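You operate a simulated robot arm through the tools that you are given. There is no shell and no other tool. Be economical: measure what you need, move in short steps, check, and stop when the job is done.

You are at the controls of a simulated two-armed robot. One attempt, no reset.

TASK
Take the mallet on the beige bench and put it away on the cabinet. Open the blue drawer, put the white ringed muffler on the beige bench away inside, then shut the drawer. Put the green grip on top of the orange rubbing block. Pick up the blue pad holder with one hand, pass it to the other hand and put it on the grey shelf. Put one of the white cards from the steel ledge on the white soap dish. Any order will do. Set down upright: blue pad holder, white card.
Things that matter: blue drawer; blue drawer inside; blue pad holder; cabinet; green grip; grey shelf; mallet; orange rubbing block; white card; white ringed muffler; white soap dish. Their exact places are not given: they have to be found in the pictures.

Only the result counts: the job must be done as asked and must still hold three seconds after the hand-in. Knocking over, shifting, dropping, spilling or breaking anything else fails it.

THE ROBOT
Two 7-joint arms with two-finger parallel grippers on one trunk, on a base that drives. Base frame: it is fixed to the floor where the robot stands at the start and does not move with it; the origin is under the middle of the robot, x ahead of it, y to its left, z up. Units: mm, degrees, N and s.
The left shoulder is at the start at [70, 177, 1083], the right one opposite. With the tool pointing down near the work surface each hand reaches from about 100 to 700 mm from the robot's upright axis, wherever it stands, measured 20 degrees to its own side. Places, roughly: blue drawer [400, -2200, 700]; blue drawer inside [400, -2200, 700]; blue pad holder (5x4x14 cm) [-2100, 1400, 900]; cabinet (53x25 cm) [620, -4080, 860]; green grip (4x4x10 cm) [-1400, 1500, 900]; grey shelf (17x22 cm) [-4860, -1940, 560]; mallet (9x5x22 cm) [500, 200, 800]; orange rubbing block (9x6x5 cm) [500, 1500, 700]; white card [-4250, -1750, 750]; white ringed muffler (5x5x5 cm) [500, 0, 700]; white soap dish (9x9x3 cm) [-2200, 700, 800]. Payload 3.43 kg a hand.
Tool frame (each hand has its own): the origin (TCP) lies between the finger pads and is the grasp point; the fingertips stand 30 mm ahead of it; z points along the fingers, y is the line along which they close. Largest opening 94 mm; finger width 28, thickness 10; the body of the gripper, 50 by 96 mm, starts 55 mm behind the TCP.
Orientation is told as [roll, pitch, yaw] about the base's x, y, z axes, in that order, counted from this pose: with the fingers straight down and closing along the base's y, the tool's x points along the base's -x, its y along +y and its z along -z.

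THE INTERFACE
- The arms move only by the tool servo_tool. It takes "left_motion", "right_motion" or both (then of equal length, played together; a hand with none holds still); each is a list that holds one entry, the list of rows, each a list of 6 numbers: the shift along the tool's x, y, z in mm, then the turn, a rotation vector about the tool's x, y, z in degrees. In form: [[[x, y, z, ax, ay, az], ...]]. A call has 1 to 12 rows; each row is the pose to reach, as a shift and turn from the pose commanded when the call began, along the tool's axes at that moment. "left_jaw" and "right_jaw" are, for a hand that has rows, the opening, from 0 (shut) to 1 (fully open), set as the call begins (left out, the last holds). Each row takes 0.2 s and may step no farther than 50 mm and 8.6 degrees from the row before; otherwise, or with a gripper value out of range, the whole call is refused. Where a pose cannot be reached the arm comes as near as it can. A force on the tool above 40 N (or 10 N above the force at the start of the call, whichever is more), or a blocked arm, ends the call early, and 0.2 s more pass. Each finger travels about 153 mm/s and halts on what it meets, pressing with about 43 N; the grip force reading is that of the motor and also rises with nothing between the fingers. The clock runs only during rows and for 0.2 s after the last one: add rows that repeat a pose to give the fingers time. The reply holds the time, the measured pose of the TCP, the force on the tool along the base axes, the opening and the grip force, in the units named above and with some noise, with the torque about the TCP (base axes, N m) and any sound that the robot's microphone picked up.
- Cameras (640 x 400 px; columns grow to the right, rows downward): "scene" is now at [123.3, 27, 1387.1]; the picture's right is [0.34, -0.94, 0.00], its down [-0.76, -0.27, -0.59] and it looks along [0.56, 0.20, -0.81] (base axes); focal length 290 px, centre (320, 200). "left" rides on the left gripper at [76, -14, -102] in its tool frame; the picture's right is [0.18, 0.98, 0.00], its down [-0.75, 0.14, -0.64] and it looks along [-0.63, 0.12, 0.77] (tool axes); focal length 243 px, centre (320, 200). "right" rides on the right gripper at [76, 14, -102] in its tool frame; the picture's right is [-0.18, 0.98, 0.00], its down [-0.75, -0.14, -0.64] and it looks along [-0.63, -0.12, 0.77] (tool axes); focal length 243 px, centre (320, 200).
- camera(camera): a new picture of that camera. It takes no simulated time.
- raise_lower(by): slides the trunk up (or, below 0, down) by that many mm; the arms and the scene camera ride with it, the base frame stays. It gives what a move gives, with no picture.
- roll_base(legs): drives the robot by 1 to 6 legs, each [ahead, turn to the left] in mm and degrees, along the robot's own axes; the way and the turn of a leg run together, so that a leg with both is an arc; at most 1500 mm and 180 degrees a leg. The arms and the cameras ride along, it lands a little off, and it stops where it bumps. It gives what a move gives.
- head_to(pan, tilt): turns the head with the scene camera to pan (to the left, within 86 degrees either way) and tilt (down, from -29 to 69), counted from straight ahead of the robot. It gives what a move gives.
- locate(camera, pixels): for up to 12 pixels [column, row] of the newest picture of that camera ("zoom" is the newest enlarged one), the place [x, y, z] in the base frame of the surface seen there, good to about 2 mm, but the place of the scene camera against the robot may be out by one fixed shift of up to 18 mm in any direction. It takes no simulated time.
- zoom(camera, box): a new picture of the part [left, top, right, bottom] of that camera's present view, enlarged. It takes no simulated time.
- hand_in(): hands the job in; it is judged then, once.

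Keep the steps short. Do not move on a guess: measure, check each grasp and each placing, and mend mistakes. In all there are 131 turns and 154 pictures (those below and enlarged ones count). Leave the grippers open and the arms clear of the work at the hand-in unless told otherwise, and finish with a single line.

The tools are called by a JSON object that holds its "method" and its "body". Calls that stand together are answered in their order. servo_tool: Moves the arms, as the interface text tells. Its arguments: {"type":"object","properties":{"left_motion":{"type":"array","items":{"type":"array","items":{"type":"array","items":{"type":"number"}}}},"left_jaw":{"type":"number"},"right_motion":{"type":"array","items":{"type":"array","items":{"type":"array","items":{"type":"number"}}}},"right_jaw":{"type":"number"}},"required":[]} The other tools are called the same way: raise_lower (by) slides the trunk up or down; roll_base (legs) drives the base; head_to (pan, tilt) turns the head that bears the scene camera; camera (camera) takes a picture; locate (camera, pixels) gives the place of the surface under pixels of a picture; zoom (camera, box) takes an enlarged picture of a part of a camera's view; hand_in () hands the job in.

At the start:

```text
time_s: 0.0
left_tcp_pos: [395.0, 306.2, 1002.3]
left_ee_rot: [-1.1, 0.1, 0.3]
left_force: [-0.1, -0.4, 0.8]
left_ft_torque: [0.01, 0.0, 0.0]
left_opening: 94.0
left_grip_force: 0.0
right_tcp_pos: [356.0, -39.7, 996.5]
right_ee_rot: [0.0, 0.0, 0.1]
right_force: [0.3, -0.4, 0.4]
right_ft_torque: [-0.02, -0.03, 0.02]
right_opening: 94.1
right_grip_force: 0.0
trunk travel left (down, up): [-663.0, 177.0]
robot x, y, heading: [3.9, 1.3, -0.0]
head pan, tilt: [19.7, 53.8]
```

scene: 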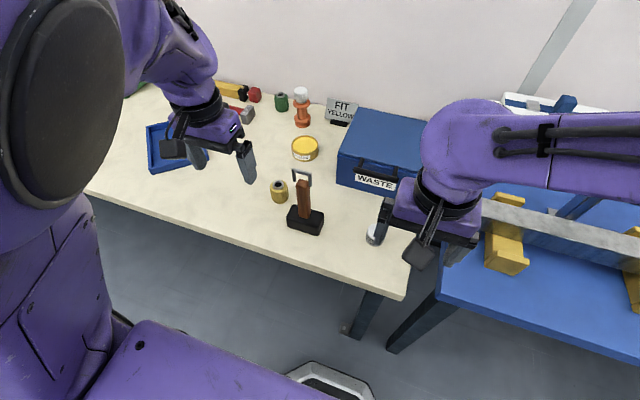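
right: 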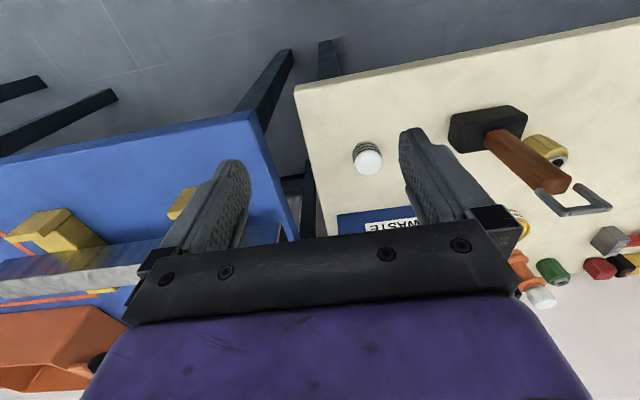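
left: 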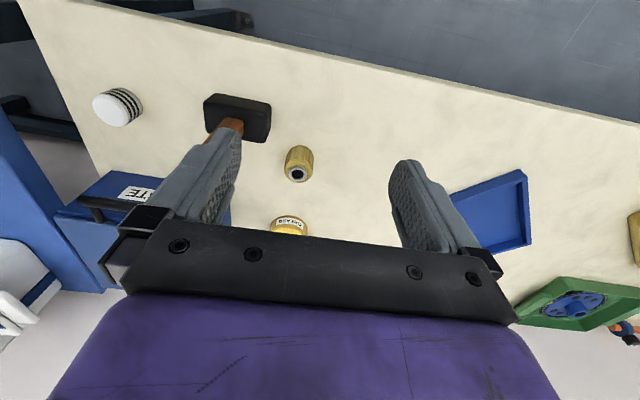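

The mallet stands head-down near scene pixel (305,215), and the white muffler is by the right hand at right-camera pixel (367,158). I'll measure both.

{"method": "locate", "body": {"camera": "right", "pixels": [[368, 160], [367, 147], [487, 125], [450, 113], [525, 108], [500, 140], [555, 180], [540, 192], [608, 205], [380, 225], [330, 250], [420, 95]]}}

{"method": "locate", "body": {"camera": "left", "pixels": [[106, 110], [125, 105], [237, 118], [232, 128], [205, 98], [270, 103], [267, 140], [300, 160], [140, 60], [135, 193]]}}

{"method": "locate", "body": {"camera": "scene", "pixels": [[305, 220], [304, 200], [304, 182], [295, 176], [310, 175], [290, 215], [325, 215], [372, 237], [415, 240], [405, 280], [100, 180], [380, 180]]}}

{"method": "zoom", "body": {"camera": "scene", "box": [260, 150, 420, 250]}}

```text
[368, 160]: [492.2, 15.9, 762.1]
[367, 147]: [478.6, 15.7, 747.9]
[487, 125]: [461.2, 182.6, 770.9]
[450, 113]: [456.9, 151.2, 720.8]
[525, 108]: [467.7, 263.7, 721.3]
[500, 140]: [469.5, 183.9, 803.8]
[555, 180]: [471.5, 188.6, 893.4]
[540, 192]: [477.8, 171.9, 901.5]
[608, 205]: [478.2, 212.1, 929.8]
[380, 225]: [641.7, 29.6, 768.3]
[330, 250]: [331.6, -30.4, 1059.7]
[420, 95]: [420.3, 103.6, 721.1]
```

```text
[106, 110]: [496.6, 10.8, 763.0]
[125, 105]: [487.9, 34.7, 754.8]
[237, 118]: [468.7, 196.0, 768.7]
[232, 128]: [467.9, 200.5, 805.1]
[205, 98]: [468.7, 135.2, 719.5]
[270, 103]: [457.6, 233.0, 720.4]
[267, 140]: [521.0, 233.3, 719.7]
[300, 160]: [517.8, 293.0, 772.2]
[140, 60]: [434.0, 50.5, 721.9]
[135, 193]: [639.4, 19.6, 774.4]
```

```text
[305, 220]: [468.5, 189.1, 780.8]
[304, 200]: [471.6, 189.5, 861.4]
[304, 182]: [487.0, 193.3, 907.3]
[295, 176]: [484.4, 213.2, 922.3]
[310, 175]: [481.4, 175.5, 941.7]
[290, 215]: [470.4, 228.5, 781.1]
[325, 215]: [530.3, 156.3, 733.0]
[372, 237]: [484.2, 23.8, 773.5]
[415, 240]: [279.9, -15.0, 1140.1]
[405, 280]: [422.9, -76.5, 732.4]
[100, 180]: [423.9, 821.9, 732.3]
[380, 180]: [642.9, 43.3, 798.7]
```

```text
4.00 times, centred on (340, 200) of scene
```

zoom: 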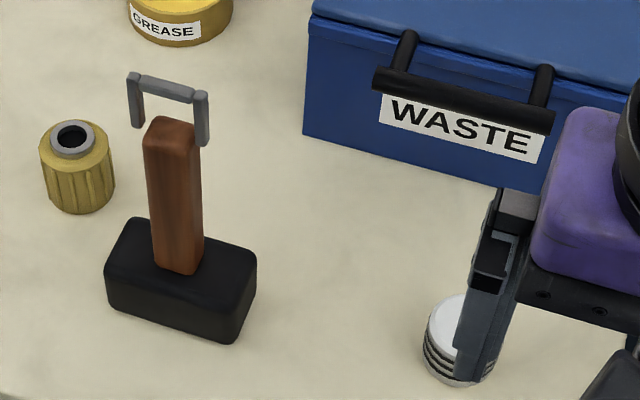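

The bench is at z≈720. I'll zoom the wrist views to get the muffler centre and the mallet handle width.

{"method": "zoom", "body": {"camera": "right", "box": [320, 110, 420, 190]}}

{"method": "zoom", "body": {"camera": "left", "box": [80, 70, 280, 170]}}

```text
5.00 times, centred on (370, 150) of right
```

zoom: 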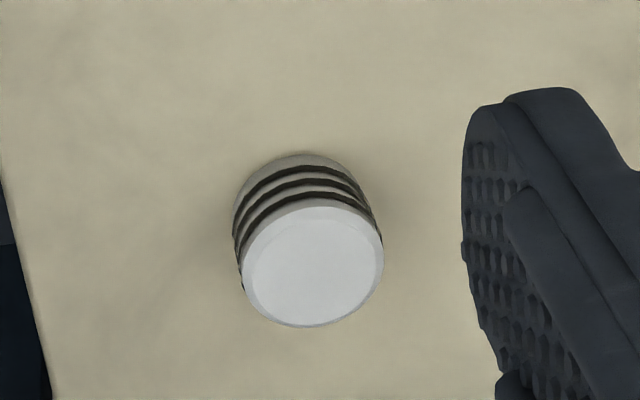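

```text
3.20 times, centred on (180, 120) of left
```

zoom: 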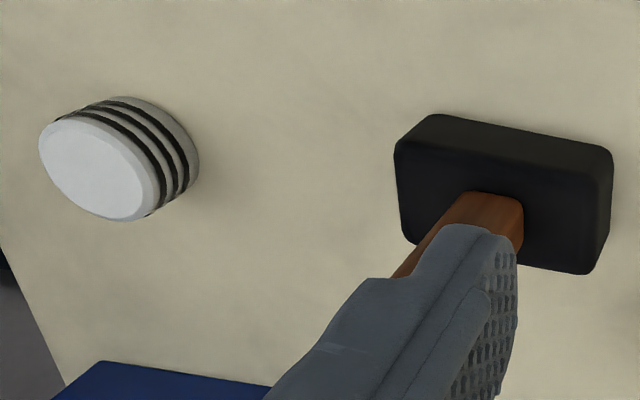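

{"method": "locate", "body": {"camera": "right", "pixels": [[368.6, 163], [382, 162], [356, 166], [370, 174], [367, 153], [472, 137], [500, 128], [517, 125], [490, 115]]}}

{"method": "locate", "body": {"camera": "zoom", "pixels": [[98, 168], [440, 125], [600, 160], [590, 260], [480, 205], [515, 220], [400, 160]]}}

```text
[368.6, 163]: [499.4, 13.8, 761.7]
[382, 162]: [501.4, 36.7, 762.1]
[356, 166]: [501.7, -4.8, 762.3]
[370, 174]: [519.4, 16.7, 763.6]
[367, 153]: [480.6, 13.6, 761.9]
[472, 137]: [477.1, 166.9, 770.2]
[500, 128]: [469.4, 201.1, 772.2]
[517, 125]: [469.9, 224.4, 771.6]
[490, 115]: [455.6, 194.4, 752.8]
```

```text
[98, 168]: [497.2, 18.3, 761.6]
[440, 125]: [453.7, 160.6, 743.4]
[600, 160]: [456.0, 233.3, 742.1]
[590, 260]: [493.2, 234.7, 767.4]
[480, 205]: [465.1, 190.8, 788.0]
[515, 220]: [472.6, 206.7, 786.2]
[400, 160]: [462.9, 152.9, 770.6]
```

The muffler centre is about (498,16) with its top at 762. The mallet handle is about (480,192), with the loop up to about 935. I'll bring the left hand above the handle, turned 90° so it closes along x.

{"method": "servo_tool", "body": {"left_motion": [[[-8, -10, 0, 0, 0, 8.2], [-16, -20, 0, 0, 0, 16.4], [-24, -30, 0, 0, 0, 24.6], [-32, -40, 0, 0, 0, 32.8], [-40, -50, 0, 0, 0, 41], [-48, -60, 0, 0, 0, 49.2], [-56, -70, 0, 0, 0, 57.4], [-64, -80, 0, 0, 0, 65.6], [-72, -92, 0, 0, 0, 73.8], [-79, -104, 0, 0, 0, 82], [-85, -114, 0, 0, 0, 90], [-85, -114, 0, 0, 0, 90]]], "left_jaw": 1}}

{"method": "camera", "body": {"camera": "left"}}

{"method": "camera", "body": {"camera": "scene"}}

```text
time_s: 2.6
left_tcp_pos: [480.5, 193.3, 1003.7]
left_ee_rot: [0.1, -1.1, -89.9]
left_force: [-0.7, 0.6, -1.1]
left_ft_torque: [0.0, -0.03, 0.01]
left_opening: 93.9
left_grip_force: 0.1
right_tcp_pos: [356.0, -41.6, 997.1]
right_ee_rot: [0.1, 0.0, 0.1]
right_force: [0.5, 0.1, 0.1]
right_ft_torque: [0.02, 0.01, -0.03]
right_opening: 94.1
right_grip_force: 0.1
trunk travel left (down, up): [-663.0, 177.0]
robot x, y, heading: [2.3, -0.3, 0.1]
head pan, tilt: [19.7, 53.8]
```

```text
147 pictures are left
```

left: 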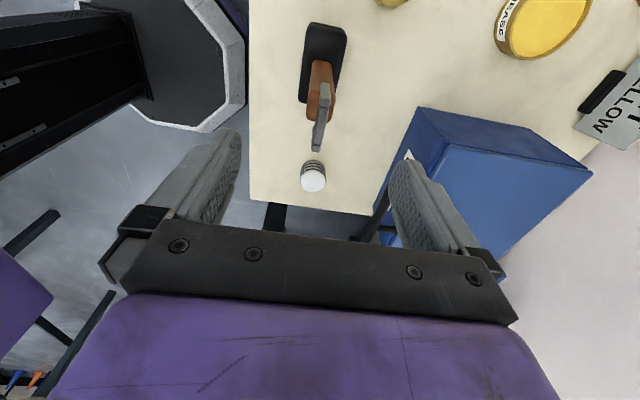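

```text
146 pictures are left
```

scene: 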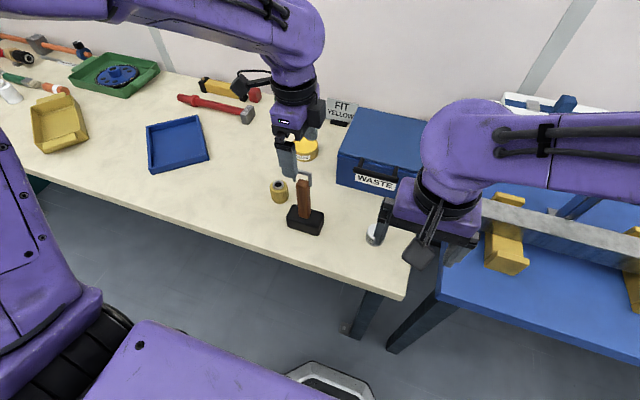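

{"method": "locate", "body": {"camera": "left", "pixels": [[320, 75], [322, 90], [326, 88], [318, 150], [312, 178], [310, 100], [334, 95], [322, 65], [324, 30], [324, 116]]}}

{"method": "zoom", "body": {"camera": "left", "box": [270, 10, 370, 190]}}

```text
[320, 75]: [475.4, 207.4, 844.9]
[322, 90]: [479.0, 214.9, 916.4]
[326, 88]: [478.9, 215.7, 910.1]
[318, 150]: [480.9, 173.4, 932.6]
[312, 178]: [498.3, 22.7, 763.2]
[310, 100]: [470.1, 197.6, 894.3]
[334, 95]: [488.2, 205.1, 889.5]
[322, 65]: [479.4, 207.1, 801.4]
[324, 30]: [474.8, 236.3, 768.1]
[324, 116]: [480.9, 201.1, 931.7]
```

```text
2.22 times, centred on (320, 100) of left
```

zoom: 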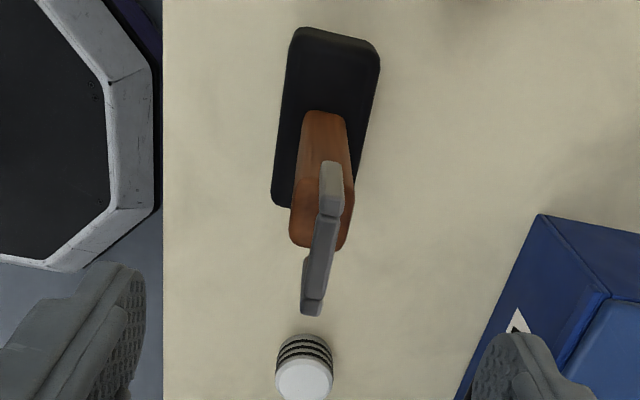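

Handle top is at 895, loop top at 932, centre (479,193). I'll descend to z≈885, so the palm stays clear of the loop, and close.

{"method": "servo_tool", "body": {"left_motion": [[[0, 0, 40, 0, 0, 0], [0, 0, 80, 0, 0, 0], [0, 0, 110, 0, 0, 0], [0, 0, 118, 0, 0, 0], [0, 0, 118, 0, 0, 0]]], "left_jaw": 1}}

{"method": "camera", "body": {"camera": "left"}}

```text
time_s: 3.8
left_tcp_pos: [479.9, 190.5, 885.5]
left_ee_rot: [0.0, -1.1, -89.8]
left_force: [-0.5, -0.3, -0.2]
left_ft_torque: [-0.02, 0.01, -0.01]
left_opening: 94.2
left_grip_force: 0.1
right_tcp_pos: [356.1, -41.5, 998.0]
right_ee_rot: [0.0, 0.1, 0.0]
right_force: [0.2, -0.2, 0.1]
right_ft_torque: [-0.01, -0.04, 0.0]
right_opening: 94.0
right_grip_force: 0.1
trunk travel left (down, up): [-663.0, 177.0]
robot x, y, heading: [0.5, 0.1, 0.0]
head pan, tilt: [19.7, 53.8]
```

```text
144 pictures are left
```

left: 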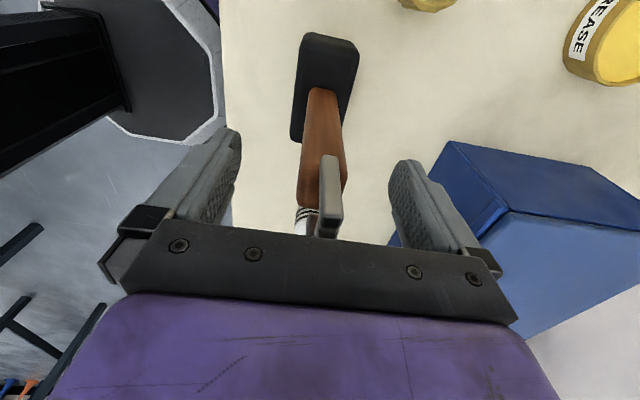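

The handle is between the fingers. I'll close, then lift 60 mm in the next call.

{"method": "servo_tool", "body": {"left_motion": [[[0, 0, 0, 0, 0, 0], [0, 0, 0, 0, 0, 0], [0, 0, 0, 0, 0, 0], [0, 0, 0, 0, 0, 0]]], "left_jaw": 0}}

{"method": "servo_tool", "body": {"left_motion": [[[0, 0, -20, 0, 0, 0], [0, 0, -60, 0, 0, 0], [0, 0, -100, 0, 0, 0], [0, 0, -100, 0, 0, 0]]]}}

{"method": "camera", "body": {"camera": "left"}}

```text
time_s: 4.8
left_tcp_pos: [480.0, 190.0, 885.7]
left_ee_rot: [-0.2, -1.1, -89.8]
left_force: [-0.4, 0.3, 0.1]
left_ft_torque: [0.04, 0.04, 0.01]
left_opening: 27.9
left_grip_force: 43.2
right_tcp_pos: [357.1, -39.6, 997.4]
right_ee_rot: [0.0, -0.1, 0.0]
right_force: [-0.8, -0.1, -0.3]
right_ft_torque: [0.02, -0.02, 0.01]
right_opening: 93.9
right_grip_force: 0.1
trunk travel left (down, up): [-663.0, 177.0]
robot x, y, heading: [-3.4, 2.7, -0.0]
head pan, tilt: [19.7, 53.8]
```

```text
time_s: 5.8
left_tcp_pos: [482.3, 192.0, 985.4]
left_ee_rot: [0.0, -1.1, -89.8]
left_force: [-0.2, 0.3, -3.2]
left_ft_torque: [0.0, -0.02, 0.02]
left_opening: 28.1
left_grip_force: 43.1
right_tcp_pos: [358.0, -39.4, 996.8]
right_ee_rot: [0.0, 0.0, 0.2]
right_force: [0.9, 0.9, -0.2]
right_ft_torque: [-0.02, 0.03, 0.01]
right_opening: 94.0
right_grip_force: 0.0
trunk travel left (down, up): [-663.0, 177.0]
robot x, y, heading: [0.9, 0.7, 0.1]
head pan, tilt: [19.7, 53.8]
```

```text
143 pictures are left
```

left: 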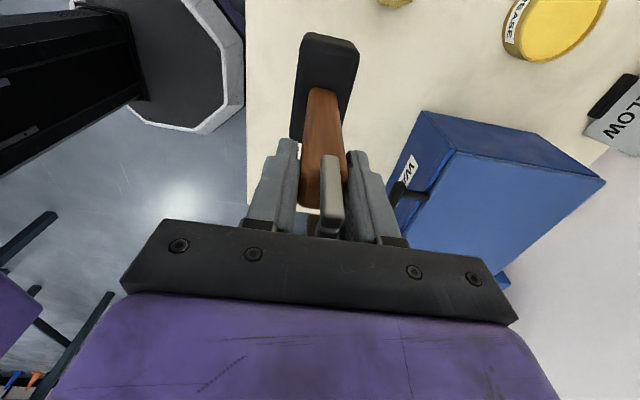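

The mallet is held (28 mm opening, about 3 N). Next, the right hand moves above the muffler and then down.

{"method": "servo_tool", "body": {"right_motion": [[[-35, 14, 30, 0, 0, 0], [-70, 28, 60, 0, 0, 0], [-105, 42, 90, 0, 0, 0], [-140, 56, 120, 0, 0, 0], [-141, 56, 160, 0, 0, 0], [-141, 56, 160, 0, 0, 0]]], "right_jaw": 1}}

{"method": "camera", "body": {"camera": "right"}}

```text
time_s: 7.2
left_tcp_pos: [481.2, 192.5, 985.1]
left_ee_rot: [-0.2, -1.2, -89.8]
left_force: [-0.3, 0.2, -4.0]
left_ft_torque: [0.01, 0.03, 0.01]
left_opening: 27.7
left_grip_force: 43.3
right_tcp_pos: [500.0, 14.5, 840.8]
right_ee_rot: [0.6, 0.1, -0.7]
right_force: [0.6, 0.1, -0.7]
right_ft_torque: [-0.01, 0.02, 0.01]
right_opening: 93.8
right_grip_force: 0.1
trunk travel left (down, up): [-663.0, 177.0]
robot x, y, heading: [-0.3, 2.3, 0.0]
head pan, tilt: [19.7, 53.8]
```

```text
142 pictures are left
```

right: 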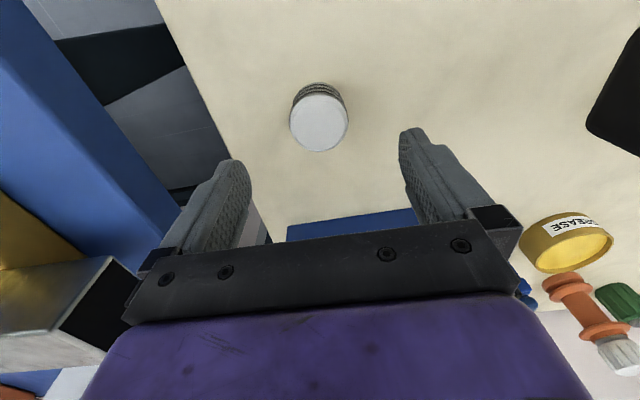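

{"method": "locate", "body": {"camera": "right", "pixels": [[319, 123], [292, 122], [346, 122], [320, 150], [320, 96], [290, 240]]}}

```text
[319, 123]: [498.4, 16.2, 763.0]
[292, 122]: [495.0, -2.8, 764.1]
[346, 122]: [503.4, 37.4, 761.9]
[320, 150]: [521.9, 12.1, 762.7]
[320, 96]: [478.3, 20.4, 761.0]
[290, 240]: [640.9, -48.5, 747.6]
```

The muffler centre is (499,17). I'll descend to z≈756 and close.

{"method": "servo_tool", "body": {"right_motion": [[[0, 2, 40, 0, 0, 0], [0, 2, 75, 0, 0, 0], [0, 2, 84, 0, 0, 0], [0, 2, 84, 0, 0, 0]]], "right_jaw": 1}}

{"method": "servo_tool", "body": {"right_motion": [[[0, 0, 0, 0, 0, 0], [0, 0, 0, 0, 0, 0], [0, 0, 0, 0, 0, 0], [0, 0, 0, 0, 0, 0]]], "right_jaw": 0}}

{"method": "servo_tool", "body": {"right_motion": [[[0, 0, -30, 0, 0, 0], [0, 0, -80, 0, 0, 0], [0, 0, -130, 0, 0, 0], [0, 0, -180, 0, 0, 0], [0, 0, -180, 0, 0, 0]]]}}

{"method": "camera", "body": {"camera": "right"}}

```text
time_s: 8.2
left_tcp_pos: [481.4, 192.0, 985.4]
left_ee_rot: [-0.1, -1.1, -89.7]
left_force: [-0.2, 0.0, -4.7]
left_ft_torque: [-0.03, 0.01, -0.01]
left_opening: 28.0
left_grip_force: 43.2
right_tcp_pos: [496.9, 17.4, 752.2]
right_ee_rot: [-0.2, 0.2, 0.1]
right_force: [0.6, 0.5, 0.0]
right_ft_torque: [-0.01, -0.01, -0.02]
right_opening: 94.0
right_grip_force: 0.1
trunk travel left (down, up): [-663.0, 177.0]
robot x, y, heading: [-3.6, 0.9, 0.1]
head pan, tilt: [19.7, 53.8]
```

```text
time_s: 9.2
left_tcp_pos: [481.9, 191.4, 985.7]
left_ee_rot: [0.0, -1.1, -89.8]
left_force: [-0.6, 0.0, -4.8]
left_ft_torque: [0.03, 0.01, 0.02]
left_opening: 27.9
left_grip_force: 42.3
right_tcp_pos: [497.2, 18.8, 753.4]
right_ee_rot: [0.0, -0.1, 0.1]
right_force: [-0.6, -0.5, 0.3]
right_ft_torque: [-0.01, 0.02, 0.01]
right_opening: 45.0
right_grip_force: 43.0
trunk travel left (down, up): [-663.0, 177.0]
robot x, y, heading: [2.9, -1.2, -0.1]
head pan, tilt: [19.7, 53.8]
```

```text
time_s: 10.4
left_tcp_pos: [481.5, 193.8, 985.6]
left_ee_rot: [-0.1, -1.1, -89.8]
left_force: [-0.1, 0.6, -4.4]
left_ft_torque: [0.02, 0.04, -0.02]
left_opening: 28.0
left_grip_force: 43.1
right_tcp_pos: [500.9, 15.3, 935.9]
right_ee_rot: [0.7, 0.4, -0.7]
right_force: [-0.4, 0.7, -0.7]
right_ft_torque: [-0.01, -0.02, 0.01]
right_opening: 44.8
right_grip_force: 42.9
trunk travel left (down, up): [-663.0, 177.0]
robot x, y, heading: [-3.6, -1.8, 0.2]
head pan, tilt: [19.7, 53.8]
```

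```text
141 pictures are left
```

right: 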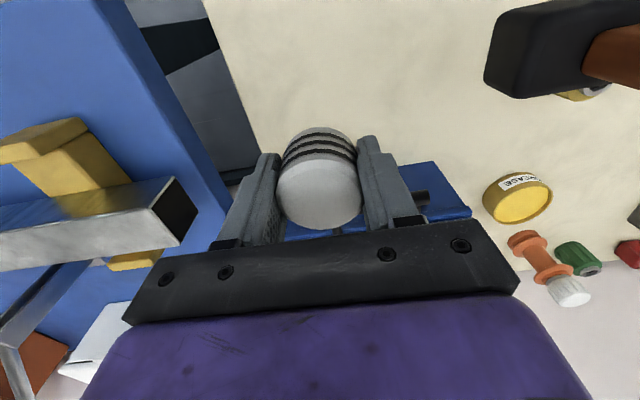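

Both are held. I'll pull both hands back and up near the body, then look right.

{"method": "servo_tool", "body": {"left_motion": [[[10, -25, -20, 0, 0, 0], [25, -60, -40, 0, 0, 0], [40, -95, -60, 0, 0, 0], [58, -130, -75, 0, 0, 0], [58, -130, -75, 0, 0, 0]]], "right_motion": [[[20, -15, -30, 0, 0, 0], [55, -40, -60, 0, 0, 0], [90, -70, -80, 0, 0, 0], [125, -95, -100, 0, 0, 0], [150, -115, -105, 0, 0, 0]]]}}

{"method": "head_to", "body": {"pan": -80, "tilt": 20}}

{"method": "camera", "body": {"camera": "scene"}}

```text
refused: row 2 steps farther than a row can; nothing moved
```

```text
time_s: 12.2
left_tcp_pos: [481.3, 192.2, 986.3]
left_ee_rot: [-0.1, -1.2, -89.9]
left_force: [-0.5, -0.2, -3.4]
left_ft_torque: [-0.01, 0.03, 0.0]
left_opening: 28.0
left_grip_force: 43.0
right_tcp_pos: [500.0, 16.5, 939.1]
right_ee_rot: [0.8, -0.1, -0.4]
right_force: [-0.2, 0.4, -0.3]
right_ft_torque: [-0.02, 0.02, -0.01]
right_opening: 45.0
right_grip_force: 42.8
trunk travel left (down, up): [-663.0, 177.0]
robot x, y, heading: [-1.3, 3.2, 0.1]
head pan, tilt: [-80.0, 20.0]
```

```text
140 pictures are left
```

scene: 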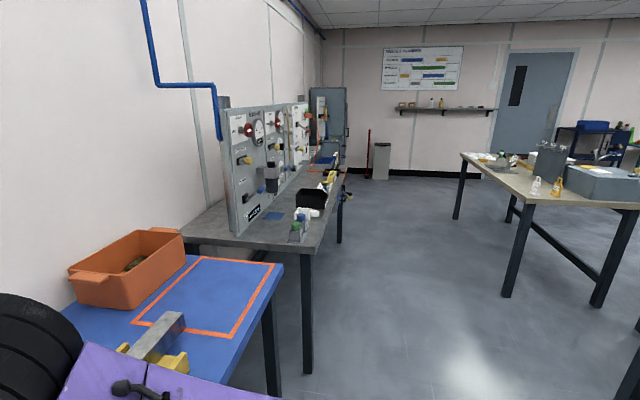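

Step limit exceeded, so I'll redo it in smaller steps.

{"method": "servo_tool", "body": {"left_motion": [[[10, -22, -12, 0, 0, 0], [20, -44, -25, 0, 0, 0], [30, -66, -40, 0, 0, 0], [40, -88, -50, 0, 0, 0], [50, -110, -60, 0, 0, 0], [58, -130, -75, 0, 0, 0]]], "right_motion": [[[20, -15, -18, 0, 0, 0], [45, -35, -36, 0, 0, 0], [70, -55, -54, 0, 0, 0], [95, -75, -72, 0, 0, 0], [122, -95, -90, 0, 0, 0], [150, -115, -105, 0, 0, 0]]]}}

{"method": "zoom", "body": {"camera": "scene", "box": [200, 80, 400, 260]}}

{"method": "locate", "body": {"camera": "scene", "pixels": [[305, 253], [188, 240], [345, 175], [270, 390], [308, 370], [342, 240], [330, 95], [370, 175], [470, 155], [510, 290]]}}

```text
time_s: 13.6
left_tcp_pos: [348.6, 251.5, 1059.9]
left_ee_rot: [0.1, -1.0, -89.8]
left_force: [-0.3, 0.3, -4.3]
left_ft_torque: [-0.01, 0.0, 0.0]
left_opening: 28.3
left_grip_force: 43.3
right_tcp_pos: [347.9, -98.6, 1039.4]
right_ee_rot: [0.0, 0.0, -0.1]
right_force: [0.1, -0.7, -0.2]
right_ft_torque: [0.01, -0.03, -0.01]
right_opening: 44.5
right_grip_force: 42.9
trunk travel left (down, up): [-663.0, 177.0]
robot x, y, heading: [-2.2, -1.0, -0.1]
head pan, tilt: [-80.0, 20.0]
```

```text
2.22 times, centred on (300, 170) of scene
```

zoom: 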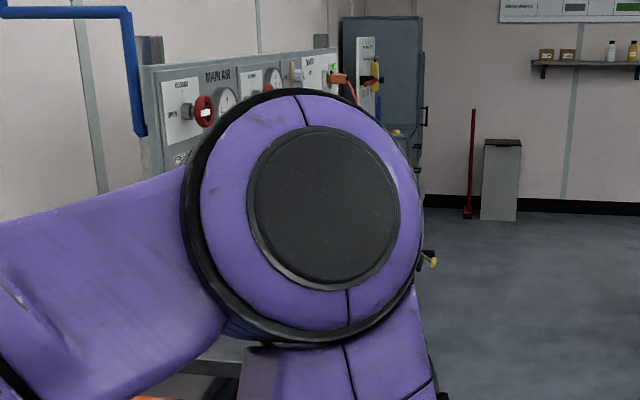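

```text
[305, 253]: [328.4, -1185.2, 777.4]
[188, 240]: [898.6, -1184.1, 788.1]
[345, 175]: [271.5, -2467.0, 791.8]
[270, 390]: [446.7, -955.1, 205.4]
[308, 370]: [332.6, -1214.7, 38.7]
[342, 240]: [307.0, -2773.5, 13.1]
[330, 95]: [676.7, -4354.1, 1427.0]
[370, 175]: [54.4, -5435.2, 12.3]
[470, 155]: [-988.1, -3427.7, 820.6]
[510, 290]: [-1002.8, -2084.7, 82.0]
```

I'll back off a little, turn right, and drive along the aisle to about y=-1900 to view the drawer and cabinet.

{"method": "roll_base", "body": {"legs": [[-200, 0], [0, -90], [1450, 0]]}}

{"method": "head_to", "body": {"pan": 40, "tilt": 30}}

{"method": "camera", "body": {"camera": "scene"}}

```text
time_s: 25.8
left_tcp_pos: [35.3, -1811.8, 1058.9]
left_ee_rot: [-0.2, -1.1, 179.3]
left_force: [0.1, 0.6, -4.8]
left_ft_torque: [-0.01, 0.02, -0.01]
left_opening: 28.0
left_grip_force: 43.1
right_tcp_pos: [-314.4, -1805.1, 1039.3]
right_ee_rot: [-0.1, 0.0, -90.7]
right_force: [-0.4, 0.0, -0.7]
right_ft_torque: [-0.01, -0.02, 0.02]
right_opening: 44.5
right_grip_force: 43.5
trunk travel left (down, up): [-663.0, 177.0]
robot x, y, heading: [-211.3, -1462.4, -90.9]
head pan, tilt: [-80.0, 20.0]
```

```text
time_s: 27.8
left_tcp_pos: [34.5, -1811.1, 1059.2]
left_ee_rot: [-0.1, -1.1, 179.4]
left_force: [0.1, 0.7, -2.9]
left_ft_torque: [0.01, 0.02, -0.02]
left_opening: 28.0
left_grip_force: 42.8
right_tcp_pos: [-315.0, -1805.1, 1039.5]
right_ee_rot: [0.1, 0.0, -90.8]
right_force: [0.5, 0.2, -0.5]
right_ft_torque: [0.04, 0.01, -0.02]
right_opening: 44.4
right_grip_force: 43.3
trunk travel left (down, up): [-663.0, 177.0]
robot x, y, heading: [-214.1, -1454.1, -91.0]
head pan, tilt: [40.0, 30.0]
```

```text
138 pictures are left
```

scene: 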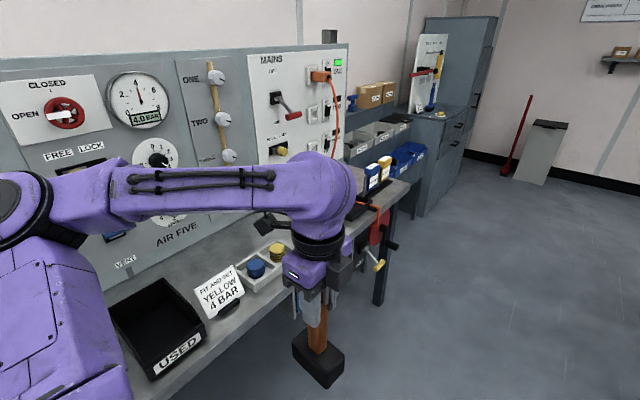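

{"method": "zoom", "body": {"camera": "scene", "box": [340, 10, 500, 220]}}

{"method": "locate", "body": {"camera": "scene", "pixels": [[430, 120], [450, 110], [415, 135], [445, 60], [425, 100], [470, 120], [440, 170], [420, 210], [385, 235], [378, 265], [380, 300], [450, 115]]}}

```text
1.90 times, centred on (420, 115) of scene
```

zoom: 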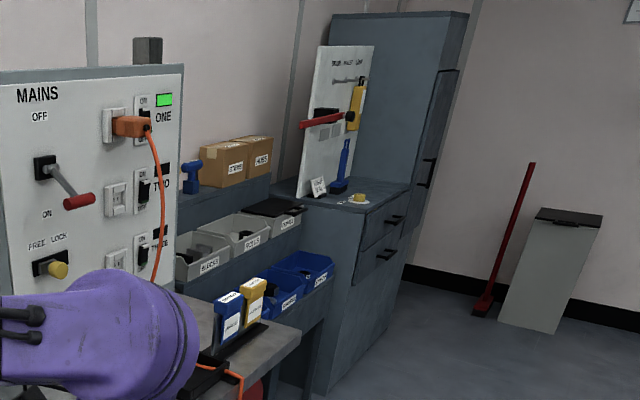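

```text
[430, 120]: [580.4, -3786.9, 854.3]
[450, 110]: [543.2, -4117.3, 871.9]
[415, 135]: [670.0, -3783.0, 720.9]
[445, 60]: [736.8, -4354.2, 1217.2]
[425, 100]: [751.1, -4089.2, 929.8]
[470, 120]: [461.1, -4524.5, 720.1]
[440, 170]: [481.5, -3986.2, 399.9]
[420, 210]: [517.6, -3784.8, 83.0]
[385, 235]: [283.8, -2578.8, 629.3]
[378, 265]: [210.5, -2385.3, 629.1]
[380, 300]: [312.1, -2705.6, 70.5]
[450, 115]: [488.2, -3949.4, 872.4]
```

The cabinet top is z≈860, x 480–740, y -3785 to -4320, with a shadow board behind it. Something protrudes into the aisle at (210,-2385), so I'll swing a bit wide and then face the cabinet.

{"method": "roll_base", "body": {"legs": [[0, -7], [1300, 0], [0, 8], [1330, 0], [0, 90]]}}

{"method": "head_to", "body": {"pan": 0, "tilt": 25}}

{"method": "camera", "body": {"camera": "scene"}}

```text
time_s: 45.5
left_tcp_pos: [-45.2, -3803.6, 1060.3]
left_ee_rot: [-0.1, -1.2, -90.1]
left_force: [0.4, -0.1, -3.7]
left_ft_torque: [0.01, 0.01, -0.03]
left_opening: 28.1
left_grip_force: 42.9
right_tcp_pos: [-47.8, -4152.4, 1038.5]
right_ee_rot: [0.1, 0.1, -0.2]
right_force: [-0.1, -0.6, -0.6]
right_ft_torque: [0.01, -0.03, -0.04]
right_opening: 44.4
right_grip_force: 43.2
trunk travel left (down, up): [-663.0, 177.0]
robot x, y, heading: [-396.9, -4054.0, -0.4]
head pan, tilt: [40.0, 30.0]
```

```text
time_s: 46.6
left_tcp_pos: [-43.3, -3804.0, 1059.3]
left_ee_rot: [-0.1, -1.1, -90.1]
left_force: [0.3, -0.4, -3.8]
left_ft_torque: [-0.04, 0.01, 0.01]
left_opening: 28.0
left_grip_force: 43.0
right_tcp_pos: [-47.9, -4152.8, 1038.8]
right_ee_rot: [0.0, 0.0, -0.1]
right_force: [-1.1, 0.6, -0.3]
right_ft_torque: [0.03, -0.02, -0.01]
right_opening: 44.9
right_grip_force: 42.9
trunk travel left (down, up): [-663.0, 177.0]
robot x, y, heading: [-392.9, -4053.0, -0.2]
head pan, tilt: [0.0, 25.0]
```

```text
136 pictures are left
```

scene: 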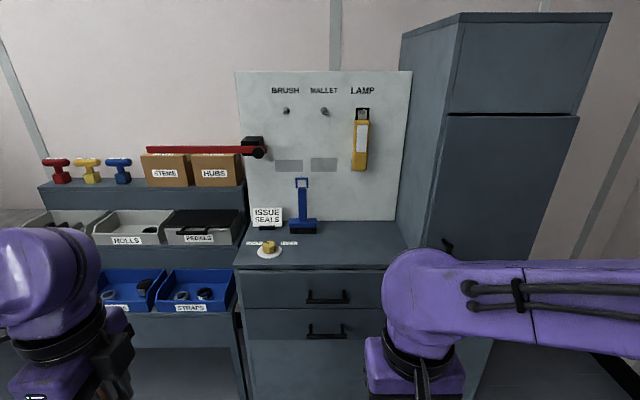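

There is a labelled board above, but the stated destination is the cabinet top (53×25 at z 860). I'll measure the free area right of the blue brush.

{"method": "locate", "body": {"camera": "scene", "pixels": [[303, 230], [303, 182], [345, 235], [370, 250], [345, 262], [385, 225], [270, 250], [400, 262], [240, 265], [360, 168], [325, 112], [345, 220]]}}

{"method": "zoom", "body": {"camera": "scene", "box": [230, 70, 430, 280]}}

```text
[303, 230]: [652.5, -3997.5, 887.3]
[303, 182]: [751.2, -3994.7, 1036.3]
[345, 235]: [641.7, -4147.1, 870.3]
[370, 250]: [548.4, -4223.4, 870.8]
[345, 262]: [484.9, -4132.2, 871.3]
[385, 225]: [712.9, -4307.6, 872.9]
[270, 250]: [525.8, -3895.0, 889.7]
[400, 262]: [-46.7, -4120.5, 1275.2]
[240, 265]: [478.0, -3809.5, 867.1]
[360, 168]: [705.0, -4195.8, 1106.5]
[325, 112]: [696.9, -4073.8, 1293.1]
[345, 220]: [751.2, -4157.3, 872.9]
```

```text
1.90 times, centred on (330, 175) of scene
```

zoom: 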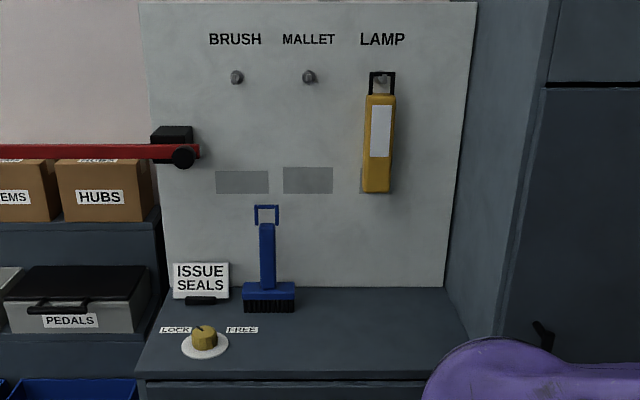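

I'll place the mallet on the clear top at about (590,-4130), right of the brush. First I'll shift the robot right and forward, with short safe legs.

{"method": "roll_base", "body": {"legs": [[0, -18], [430, 0], [0, 18.3]]}}

{"method": "camera", "body": {"camera": "scene"}}

```text
time_s: 51.3
left_tcp_pos: [366.8, -3938.4, 1060.6]
left_ee_rot: [-0.2, -1.2, -89.8]
left_force: [0.4, -0.4, -3.7]
left_ft_torque: [-0.02, -0.01, 0.01]
left_opening: 27.8
left_grip_force: 43.1
right_tcp_pos: [363.6, -4287.4, 1039.1]
right_ee_rot: [-0.1, 0.0, 0.0]
right_force: [0.8, 0.2, -0.1]
right_ft_torque: [0.0, -0.01, 0.01]
right_opening: 44.6
right_grip_force: 43.2
trunk travel left (down, up): [-663.0, 177.0]
robot x, y, heading: [17.9, -4188.9, -0.2]
head pan, tilt: [0.0, 25.0]
```

```text
134 pictures are left
```

scene: 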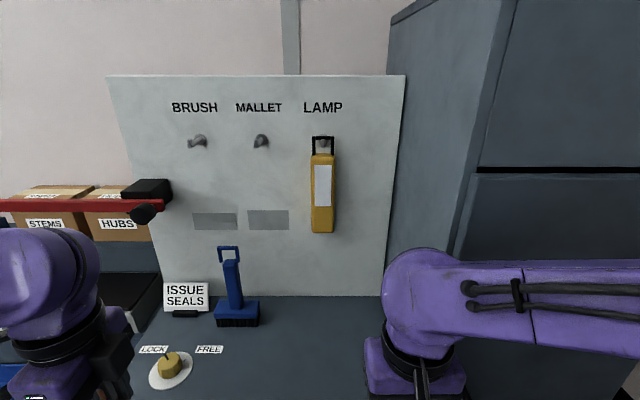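

Move the left hand sideways to y≈-4130, then forward to x≈590, staying above the top.

{"method": "servo_tool", "body": {"left_motion": [[[-45, 0, 0, 0, 0, 0], [-90, 0, 0, 0, 0, 0], [-135, 0, 0, 0, 0, 0], [-180, 10, 0, 0, 0, 0], [-192, 50, 0, 0, 0, 0], [-192, 95, 0, 0, 0, 0], [-192, 140, 0, 0, 0, 0], [-192, 185, 0, 0, 0, 0], [-192, 223, 0, 0, 0, 0], [-192, 223, 0, 0, 0, 0]]]}}

{"method": "head_to", "body": {"pan": 5, "tilt": 45}}

{"method": "camera", "body": {"camera": "scene"}}

{"method": "camera", "body": {"camera": "left"}}

```text
time_s: 53.5
left_tcp_pos: [589.1, -4130.1, 1061.9]
left_ee_rot: [-0.1, -1.0, -89.8]
left_force: [-0.4, -0.4, -3.4]
left_ft_torque: [-0.03, 0.07, 0.01]
left_opening: 28.0
left_grip_force: 43.4
right_tcp_pos: [363.6, -4287.0, 1038.2]
right_ee_rot: [0.0, 0.0, 0.0]
right_force: [-0.2, -0.4, 0.0]
right_ft_torque: [0.01, -0.01, -0.02]
right_opening: 44.6
right_grip_force: 43.1
trunk travel left (down, up): [-663.0, 177.0]
robot x, y, heading: [17.7, -4191.3, 0.1]
head pan, tilt: [0.0, 25.0]
```

```text
time_s: 54.3
left_tcp_pos: [590.9, -4129.9, 1062.4]
left_ee_rot: [0.0, -1.1, -89.8]
left_force: [0.3, 0.1, -3.8]
left_ft_torque: [0.0, 0.0, -0.01]
left_opening: 27.8
left_grip_force: 42.3
right_tcp_pos: [364.7, -4287.9, 1038.8]
right_ee_rot: [0.0, -0.1, 0.0]
right_force: [-0.4, -0.2, -0.2]
right_ft_torque: [0.01, 0.0, 0.0]
right_opening: 44.8
right_grip_force: 43.0
trunk travel left (down, up): [-663.0, 177.0]
robot x, y, heading: [13.7, -4188.6, 0.2]
head pan, tilt: [5.0, 45.0]
```

```text
133 pictures are left
```

scene: 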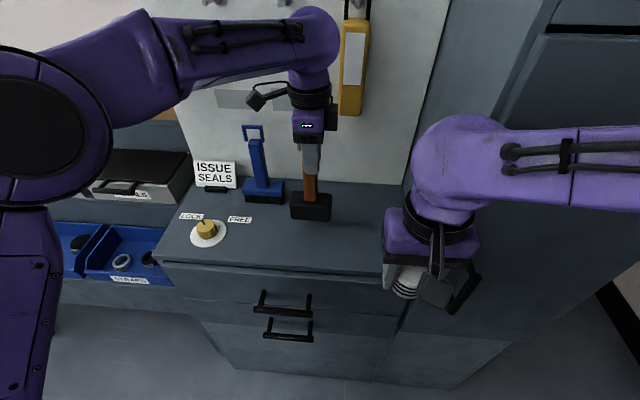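

```text
132 pictures are left
```

left: 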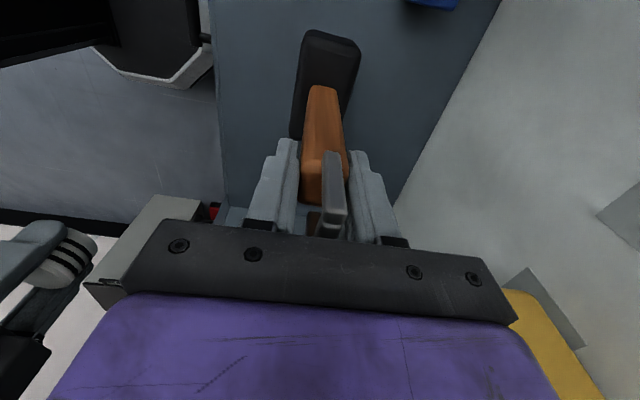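

{"method": "locate", "body": {"camera": "left", "pixels": [[260, 60], [400, 40], [420, 100], [330, 35], [220, 60], [430, 3]]}}

```text
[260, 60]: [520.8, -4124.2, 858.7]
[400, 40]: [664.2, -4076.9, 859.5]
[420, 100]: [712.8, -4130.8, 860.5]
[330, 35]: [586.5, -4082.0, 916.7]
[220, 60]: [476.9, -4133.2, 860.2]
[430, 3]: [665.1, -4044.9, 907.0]
```

The top is at z=860 and the mallet bottom about 897. I'll lower 35, then creep to contact.

{"method": "servo_tool", "body": {"left_motion": [[[0, 0, 20, 0, 0, 0], [0, 0, 32, 0, 0, 0], [0, 0, 35, 0, 0, 0], [0, 0, 37, 0, 0, 0], [0, 0, 37, 0, 0, 0]]]}}

```text
time_s: 55.5
left_tcp_pos: [588.7, -4130.8, 1026.5]
left_ee_rot: [-0.1, -1.2, -89.9]
left_force: [-0.6, -0.8, -3.3]
left_ft_torque: [0.0, 0.01, -0.01]
left_opening: 27.7
left_grip_force: 43.2
right_tcp_pos: [365.3, -4286.6, 1038.5]
right_ee_rot: [0.0, 0.0, 0.0]
right_force: [0.3, -0.2, -0.7]
right_ft_torque: [-0.03, -0.02, 0.03]
right_opening: 44.8
right_grip_force: 43.1
trunk travel left (down, up): [-663.0, 177.0]
robot x, y, heading: [14.6, -4192.8, 0.0]
head pan, tilt: [5.0, 45.0]
```

{"method": "servo_tool", "body": {"left_motion": [[[0, 0, 1, 0, 0, 0], [0, 0, 2, 0, 0, 0], [0, 0, 2.5, 0, 0, 0]]]}}

```text
time_s: 56.3
left_tcp_pos: [590.0, -4130.8, 1027.0]
left_ee_rot: [0.2, -1.2, -89.9]
left_force: [3.5, 1.4, 14.0]
left_ft_torque: [0.73, -0.1, -0.13]
left_opening: 28.0
left_grip_force: 43.1
right_tcp_pos: [362.9, -4287.5, 1039.0]
right_ee_rot: [0.0, -0.1, 0.1]
right_force: [0.3, 0.5, -0.5]
right_ft_torque: [0.0, -0.03, 0.0]
right_opening: 44.5
right_grip_force: 42.9
trunk travel left (down, up): [-663.0, 177.0]
robot x, y, heading: [16.0, -4189.6, -0.2]
head pan, tilt: [5.0, 45.0]
```

Contact is made. I'll open, then retreat straight up (the loop must slip out between the fingers).

{"method": "servo_tool", "body": {"left_motion": [[[0, 0, -1, 0, 0, 0], [0, 0, -1, 0, 0, 0], [0, 0, -1, 0, 0, 0], [0, 0, -30, 0, 0, 0], [0, 0, -70, 0, 0, 0], [0, 0, -100, 0, 0, 0]]], "left_jaw": 1}}

{"method": "camera", "body": {"camera": "left"}}

```text
time_s: 57.7
left_tcp_pos: [587.8, -4127.4, 1124.0]
left_ee_rot: [-0.1, -1.2, -89.8]
left_force: [0.8, -0.1, 0.1]
left_ft_torque: [0.03, 0.01, 0.02]
left_opening: 93.8
left_grip_force: 0.0
right_tcp_pos: [362.9, -4286.8, 1039.1]
right_ee_rot: [0.1, 0.0, -0.1]
right_force: [-0.1, 0.6, 0.0]
right_ft_torque: [0.03, -0.02, 0.04]
right_opening: 44.4
right_grip_force: 43.0
trunk travel left (down, up): [-663.0, 177.0]
robot x, y, heading: [17.9, -4189.5, 0.2]
head pan, tilt: [5.0, 45.0]
```

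```text
131 pictures are left
```

left: 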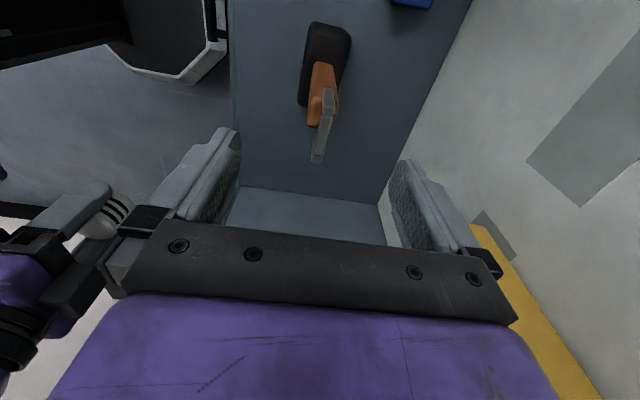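

The mallet stands on the cabinet. I'll retract the left hand, restore its yaw, and drive to the drawer area.

{"method": "servo_tool", "body": {"left_motion": [[[0, -45, 0, 0, 0, 0], [0, -90, 0, 0, 0, 0], [30, -125, 0, 0, 0, -8], [60, -160, 0, 0, 0, -16], [95, -190, 0, 0, 0, -24], [130, -220, 0, 0, 0, -32], [160, -240, 0, 0, 0, -40], [180, -240, 0, 0, 0, -48], [180, -240, 0, 0, 0, -56], [180, -240, 0, 0, 0, -64], [180, -240, 0, 0, 0, -72], [180, -240, 0, 0, 0, -80]]]}}

{"method": "roll_base", "body": {"legs": [[-450, 0], [0, 90], [1000, 0], [950, 0], [0, -90]]}}

{"method": "head_to", "body": {"pan": 0, "tilt": 35}}

{"method": "camera", "body": {"camera": "scene"}}

```text
time_s: 60.3
left_tcp_pos: [349.3, -3949.4, 1120.8]
left_ee_rot: [-1.1, -0.2, -9.6]
left_force: [-0.5, 0.3, 0.2]
left_ft_torque: [-0.01, 0.01, -0.01]
left_opening: 94.1
left_grip_force: 0.2
right_tcp_pos: [363.8, -4287.9, 1038.7]
right_ee_rot: [0.0, 0.1, -0.1]
right_force: [-0.8, -0.1, -0.9]
right_ft_torque: [0.0, -0.04, 0.03]
right_opening: 44.5
right_grip_force: 42.7
trunk travel left (down, up): [-663.0, 177.0]
robot x, y, heading: [18.2, -4190.8, 0.1]
head pan, tilt: [5.0, 45.0]
```

```text
time_s: 80.0
left_tcp_pos: [-87.1, -1996.9, 1119.4]
left_ee_rot: [-1.1, -0.1, -10.2]
left_force: [-0.2, 0.2, 0.3]
left_ft_torque: [0.01, 0.01, 0.02]
left_opening: 94.1
left_grip_force: 0.0
right_tcp_pos: [-74.7, -2336.8, 1039.1]
right_ee_rot: [0.0, 0.1, -0.2]
right_force: [1.2, 0.2, -1.1]
right_ft_torque: [-0.01, 0.03, -0.02]
right_opening: 44.5
right_grip_force: 42.8
trunk travel left (down, up): [-663.0, 177.0]
robot x, y, heading: [-419.2, -2231.3, 0.1]
head pan, tilt: [5.0, 45.0]
```

```text
time_s: 80.7
left_tcp_pos: [-86.4, -1995.4, 1120.2]
left_ee_rot: [-1.1, 0.0, -10.2]
left_force: [1.0, 0.8, 0.4]
left_ft_torque: [0.0, 0.01, 0.02]
left_opening: 94.1
left_grip_force: 0.0
right_tcp_pos: [-74.5, -2335.8, 1039.2]
right_ee_rot: [0.0, 0.0, -0.2]
right_force: [-0.1, 1.3, 0.1]
right_ft_torque: [-0.01, 0.02, -0.01]
right_opening: 44.5
right_grip_force: 43.6
trunk travel left (down, up): [-663.0, 177.0]
robot x, y, heading: [-423.6, -2233.2, -0.5]
head pan, tilt: [0.0, 35.0]
```

```text
130 pictures are left
```

scene: 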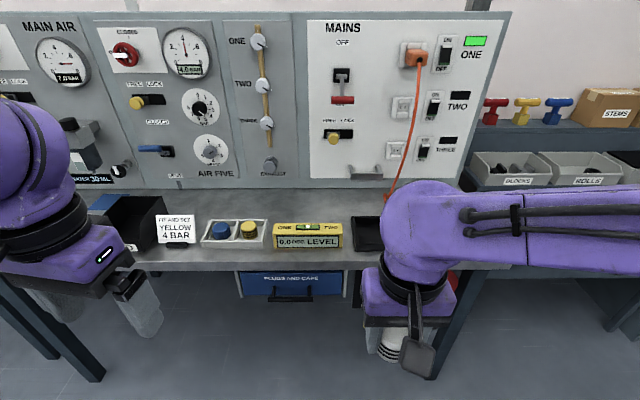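

The blue drawer "PLUGS AND CAPS" is under the bench with a black bar handle near (277,295). I'll measure it.

{"method": "zoom", "body": {"camera": "scene", "box": [220, 250, 370, 320]}}

{"method": "locate", "body": {"camera": "scene", "pixels": [[277, 299], [250, 299], [305, 297], [290, 285], [243, 290], [340, 290], [290, 272], [300, 266], [250, 255], [340, 248], [277, 292]]}}

```text
4.27 times, centred on (295, 285) of scene
```

zoom: 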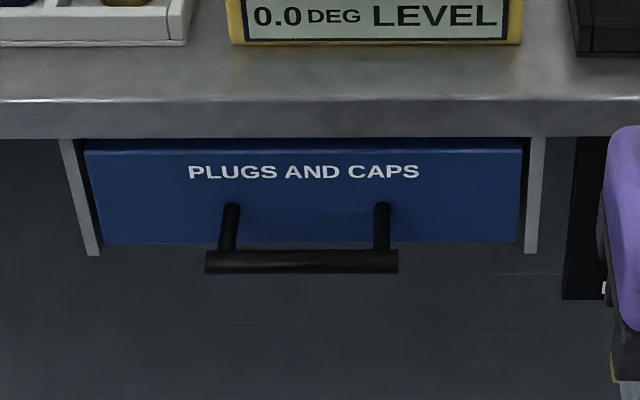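

```text
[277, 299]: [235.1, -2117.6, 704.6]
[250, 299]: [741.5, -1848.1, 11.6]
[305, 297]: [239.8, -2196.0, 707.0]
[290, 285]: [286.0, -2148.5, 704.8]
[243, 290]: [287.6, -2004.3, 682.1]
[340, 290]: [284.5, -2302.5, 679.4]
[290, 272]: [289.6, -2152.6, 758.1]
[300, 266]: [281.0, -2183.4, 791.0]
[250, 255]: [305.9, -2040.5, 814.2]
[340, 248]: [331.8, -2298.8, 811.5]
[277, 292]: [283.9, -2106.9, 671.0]
```

The handle bar is about x 235, y -2156, z≈692 (after the scene offset), with the drawer face at x≈286. I'll lower the trunk and turn the left hand to point forward, closing vertically.

{"method": "raise_lower", "body": {"by": -230}}

{"method": "servo_tool", "body": {"left_motion": [[[-11, 2, 0, -5.3, -4.4, 4.4], [-22, 4, 0, -10.5, -8.8, 8.8], [-33, 6, 0, -15.8, -13.3, 13.3], [-44, 8, 0, -21.1, -17.7, 17.7], [-55, 10, 0, -26.3, -22.1, 22.1], [-66, 12, 0, -31.6, -26.5, 26.5], [-77, 14, 0, -36.9, -31, 31], [-88, 16, 0, -42.1, -35.4, 35.4], [-99, 18, 0, -47.4, -39.8, 39.8], [-110, 20, 0, -52.6, -44.2, 44.2], [-120, 21, 0, -57.9, -48.6, 48.6], [-128, 22, 0, -63.2, -53, 53]]]}}

{"method": "camera", "body": {"camera": "left"}}

```text
time_s: 83.2
left_tcp_pos: [-87.5, -1997.8, 890.2]
left_ee_rot: [-1.1, -0.1, -10.2]
left_force: [0.2, 0.1, -0.3]
left_ft_torque: [-0.01, 0.01, 0.02]
left_opening: 94.1
left_grip_force: 0.0
right_tcp_pos: [-74.7, -2335.5, 808.2]
right_ee_rot: [0.0, 0.0, -0.3]
right_force: [-0.4, 0.4, -0.2]
right_ft_torque: [-0.02, 0.02, 0.03]
right_opening: 44.6
right_grip_force: 43.0
trunk travel left (down, up): [-433.0, 407.0]
robot x, y, heading: [-419.9, -2233.4, -0.6]
head pan, tilt: [0.0, 35.0]
```

```text
time_s: 85.8
left_tcp_pos: [70.7, -2002.4, 900.3]
left_ee_rot: [78.4, -9.0, -80.4]
left_force: [1.2, -0.2, 0.2]
left_ft_torque: [0.01, 0.0, 0.01]
left_opening: 93.9
left_grip_force: 0.1
left hand out of reach, approached as far as the arm can: row 9, 10, 11, 12
right_tcp_pos: [-73.7, -2334.8, 810.2]
right_ee_rot: [0.0, 0.1, -0.3]
right_force: [-1.2, 0.0, -0.2]
right_ft_torque: [0.0, -0.01, -0.01]
right_opening: 44.5
right_grip_force: 43.0
trunk travel left (down, up): [-433.0, 407.0]
robot x, y, heading: [-425.8, -2236.3, -0.4]
head pan, tilt: [0.0, 35.0]
```

```text
128 pictures are left
```

left: 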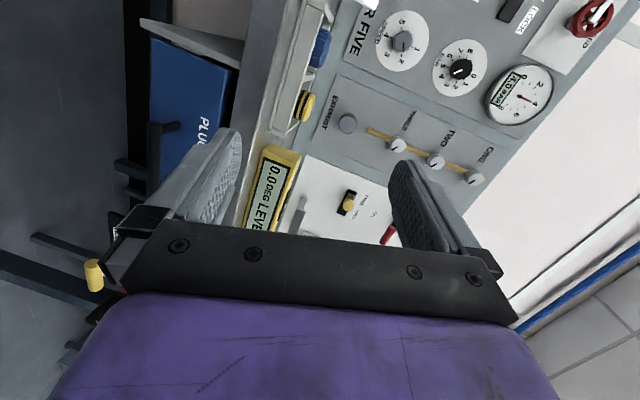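

The tool turned most of the way. I'll move to the pre-grasp in front of the handle and finish the turn.

{"method": "servo_tool", "body": {"left_motion": [[[-19, -31, 16, -1.5, -1.3, 1.3], [-38, -62, 32, -3, -2.6, 2.6], [-57, -93, 48, -4.5, -3.8, 3.8], [-76, -124, 64, -6, -5, 5], [-95, -155, 80, -7.5, -6.3, 6.3], [-114, -186, 96, -9, -7.5, 7.5], [-133, -215, 112, -10.5, -8.8, 8.8], [-133, -215, 112, -10.5, -8.8, 8.8]]], "left_jaw": 1}}

{"method": "camera", "body": {"camera": "left"}}

{"method": "camera", "body": {"camera": "scene"}}

```text
time_s: 87.5
left_tcp_pos: [164.2, -2157.0, 692.0]
left_ee_rot: [90.0, -1.1, -90.1]
left_force: [-0.4, -0.2, 0.2]
left_ft_torque: [0.0, 0.01, 0.0]
left_opening: 94.1
left_grip_force: 0.0
right_tcp_pos: [-73.9, -2336.5, 810.2]
right_ee_rot: [0.0, 0.0, -0.3]
right_force: [-1.1, -0.4, -0.2]
right_ft_torque: [-0.01, -0.01, 0.03]
right_opening: 44.7
right_grip_force: 43.3
trunk travel left (down, up): [-433.0, 407.0]
robot x, y, heading: [-424.0, -2237.9, -0.3]
head pan, tilt: [0.0, 35.0]
```

```text
127 pictures are left
```

left: 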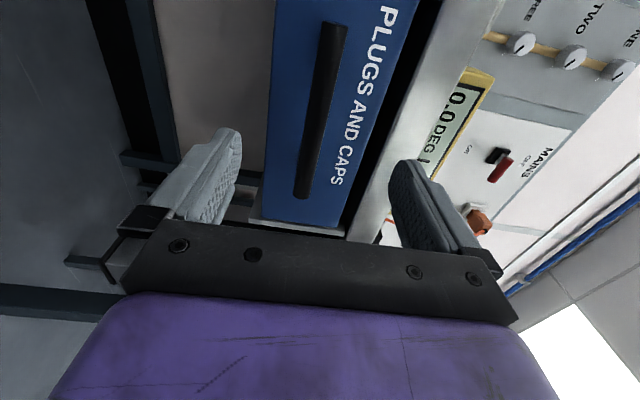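

```text
126 pictures are left
```

scene: 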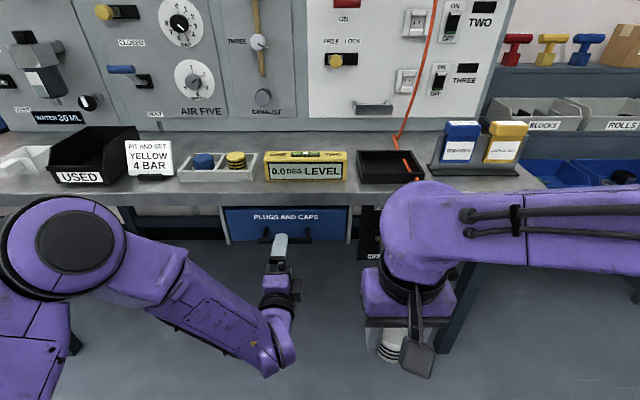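

Excellent pose. I'll locate the bar from the left camera.

{"method": "locate", "body": {"camera": "left", "pixels": [[335, 30], [318, 110], [303, 190], [325, 110], [312, 110], [355, 60], [285, 100], [345, 180], [285, 210]]}}

```text
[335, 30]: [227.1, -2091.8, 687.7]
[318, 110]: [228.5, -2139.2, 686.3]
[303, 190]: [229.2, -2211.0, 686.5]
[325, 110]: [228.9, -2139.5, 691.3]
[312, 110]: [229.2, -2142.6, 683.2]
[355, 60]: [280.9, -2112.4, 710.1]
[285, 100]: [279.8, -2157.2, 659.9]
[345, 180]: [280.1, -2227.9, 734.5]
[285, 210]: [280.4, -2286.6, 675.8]
```

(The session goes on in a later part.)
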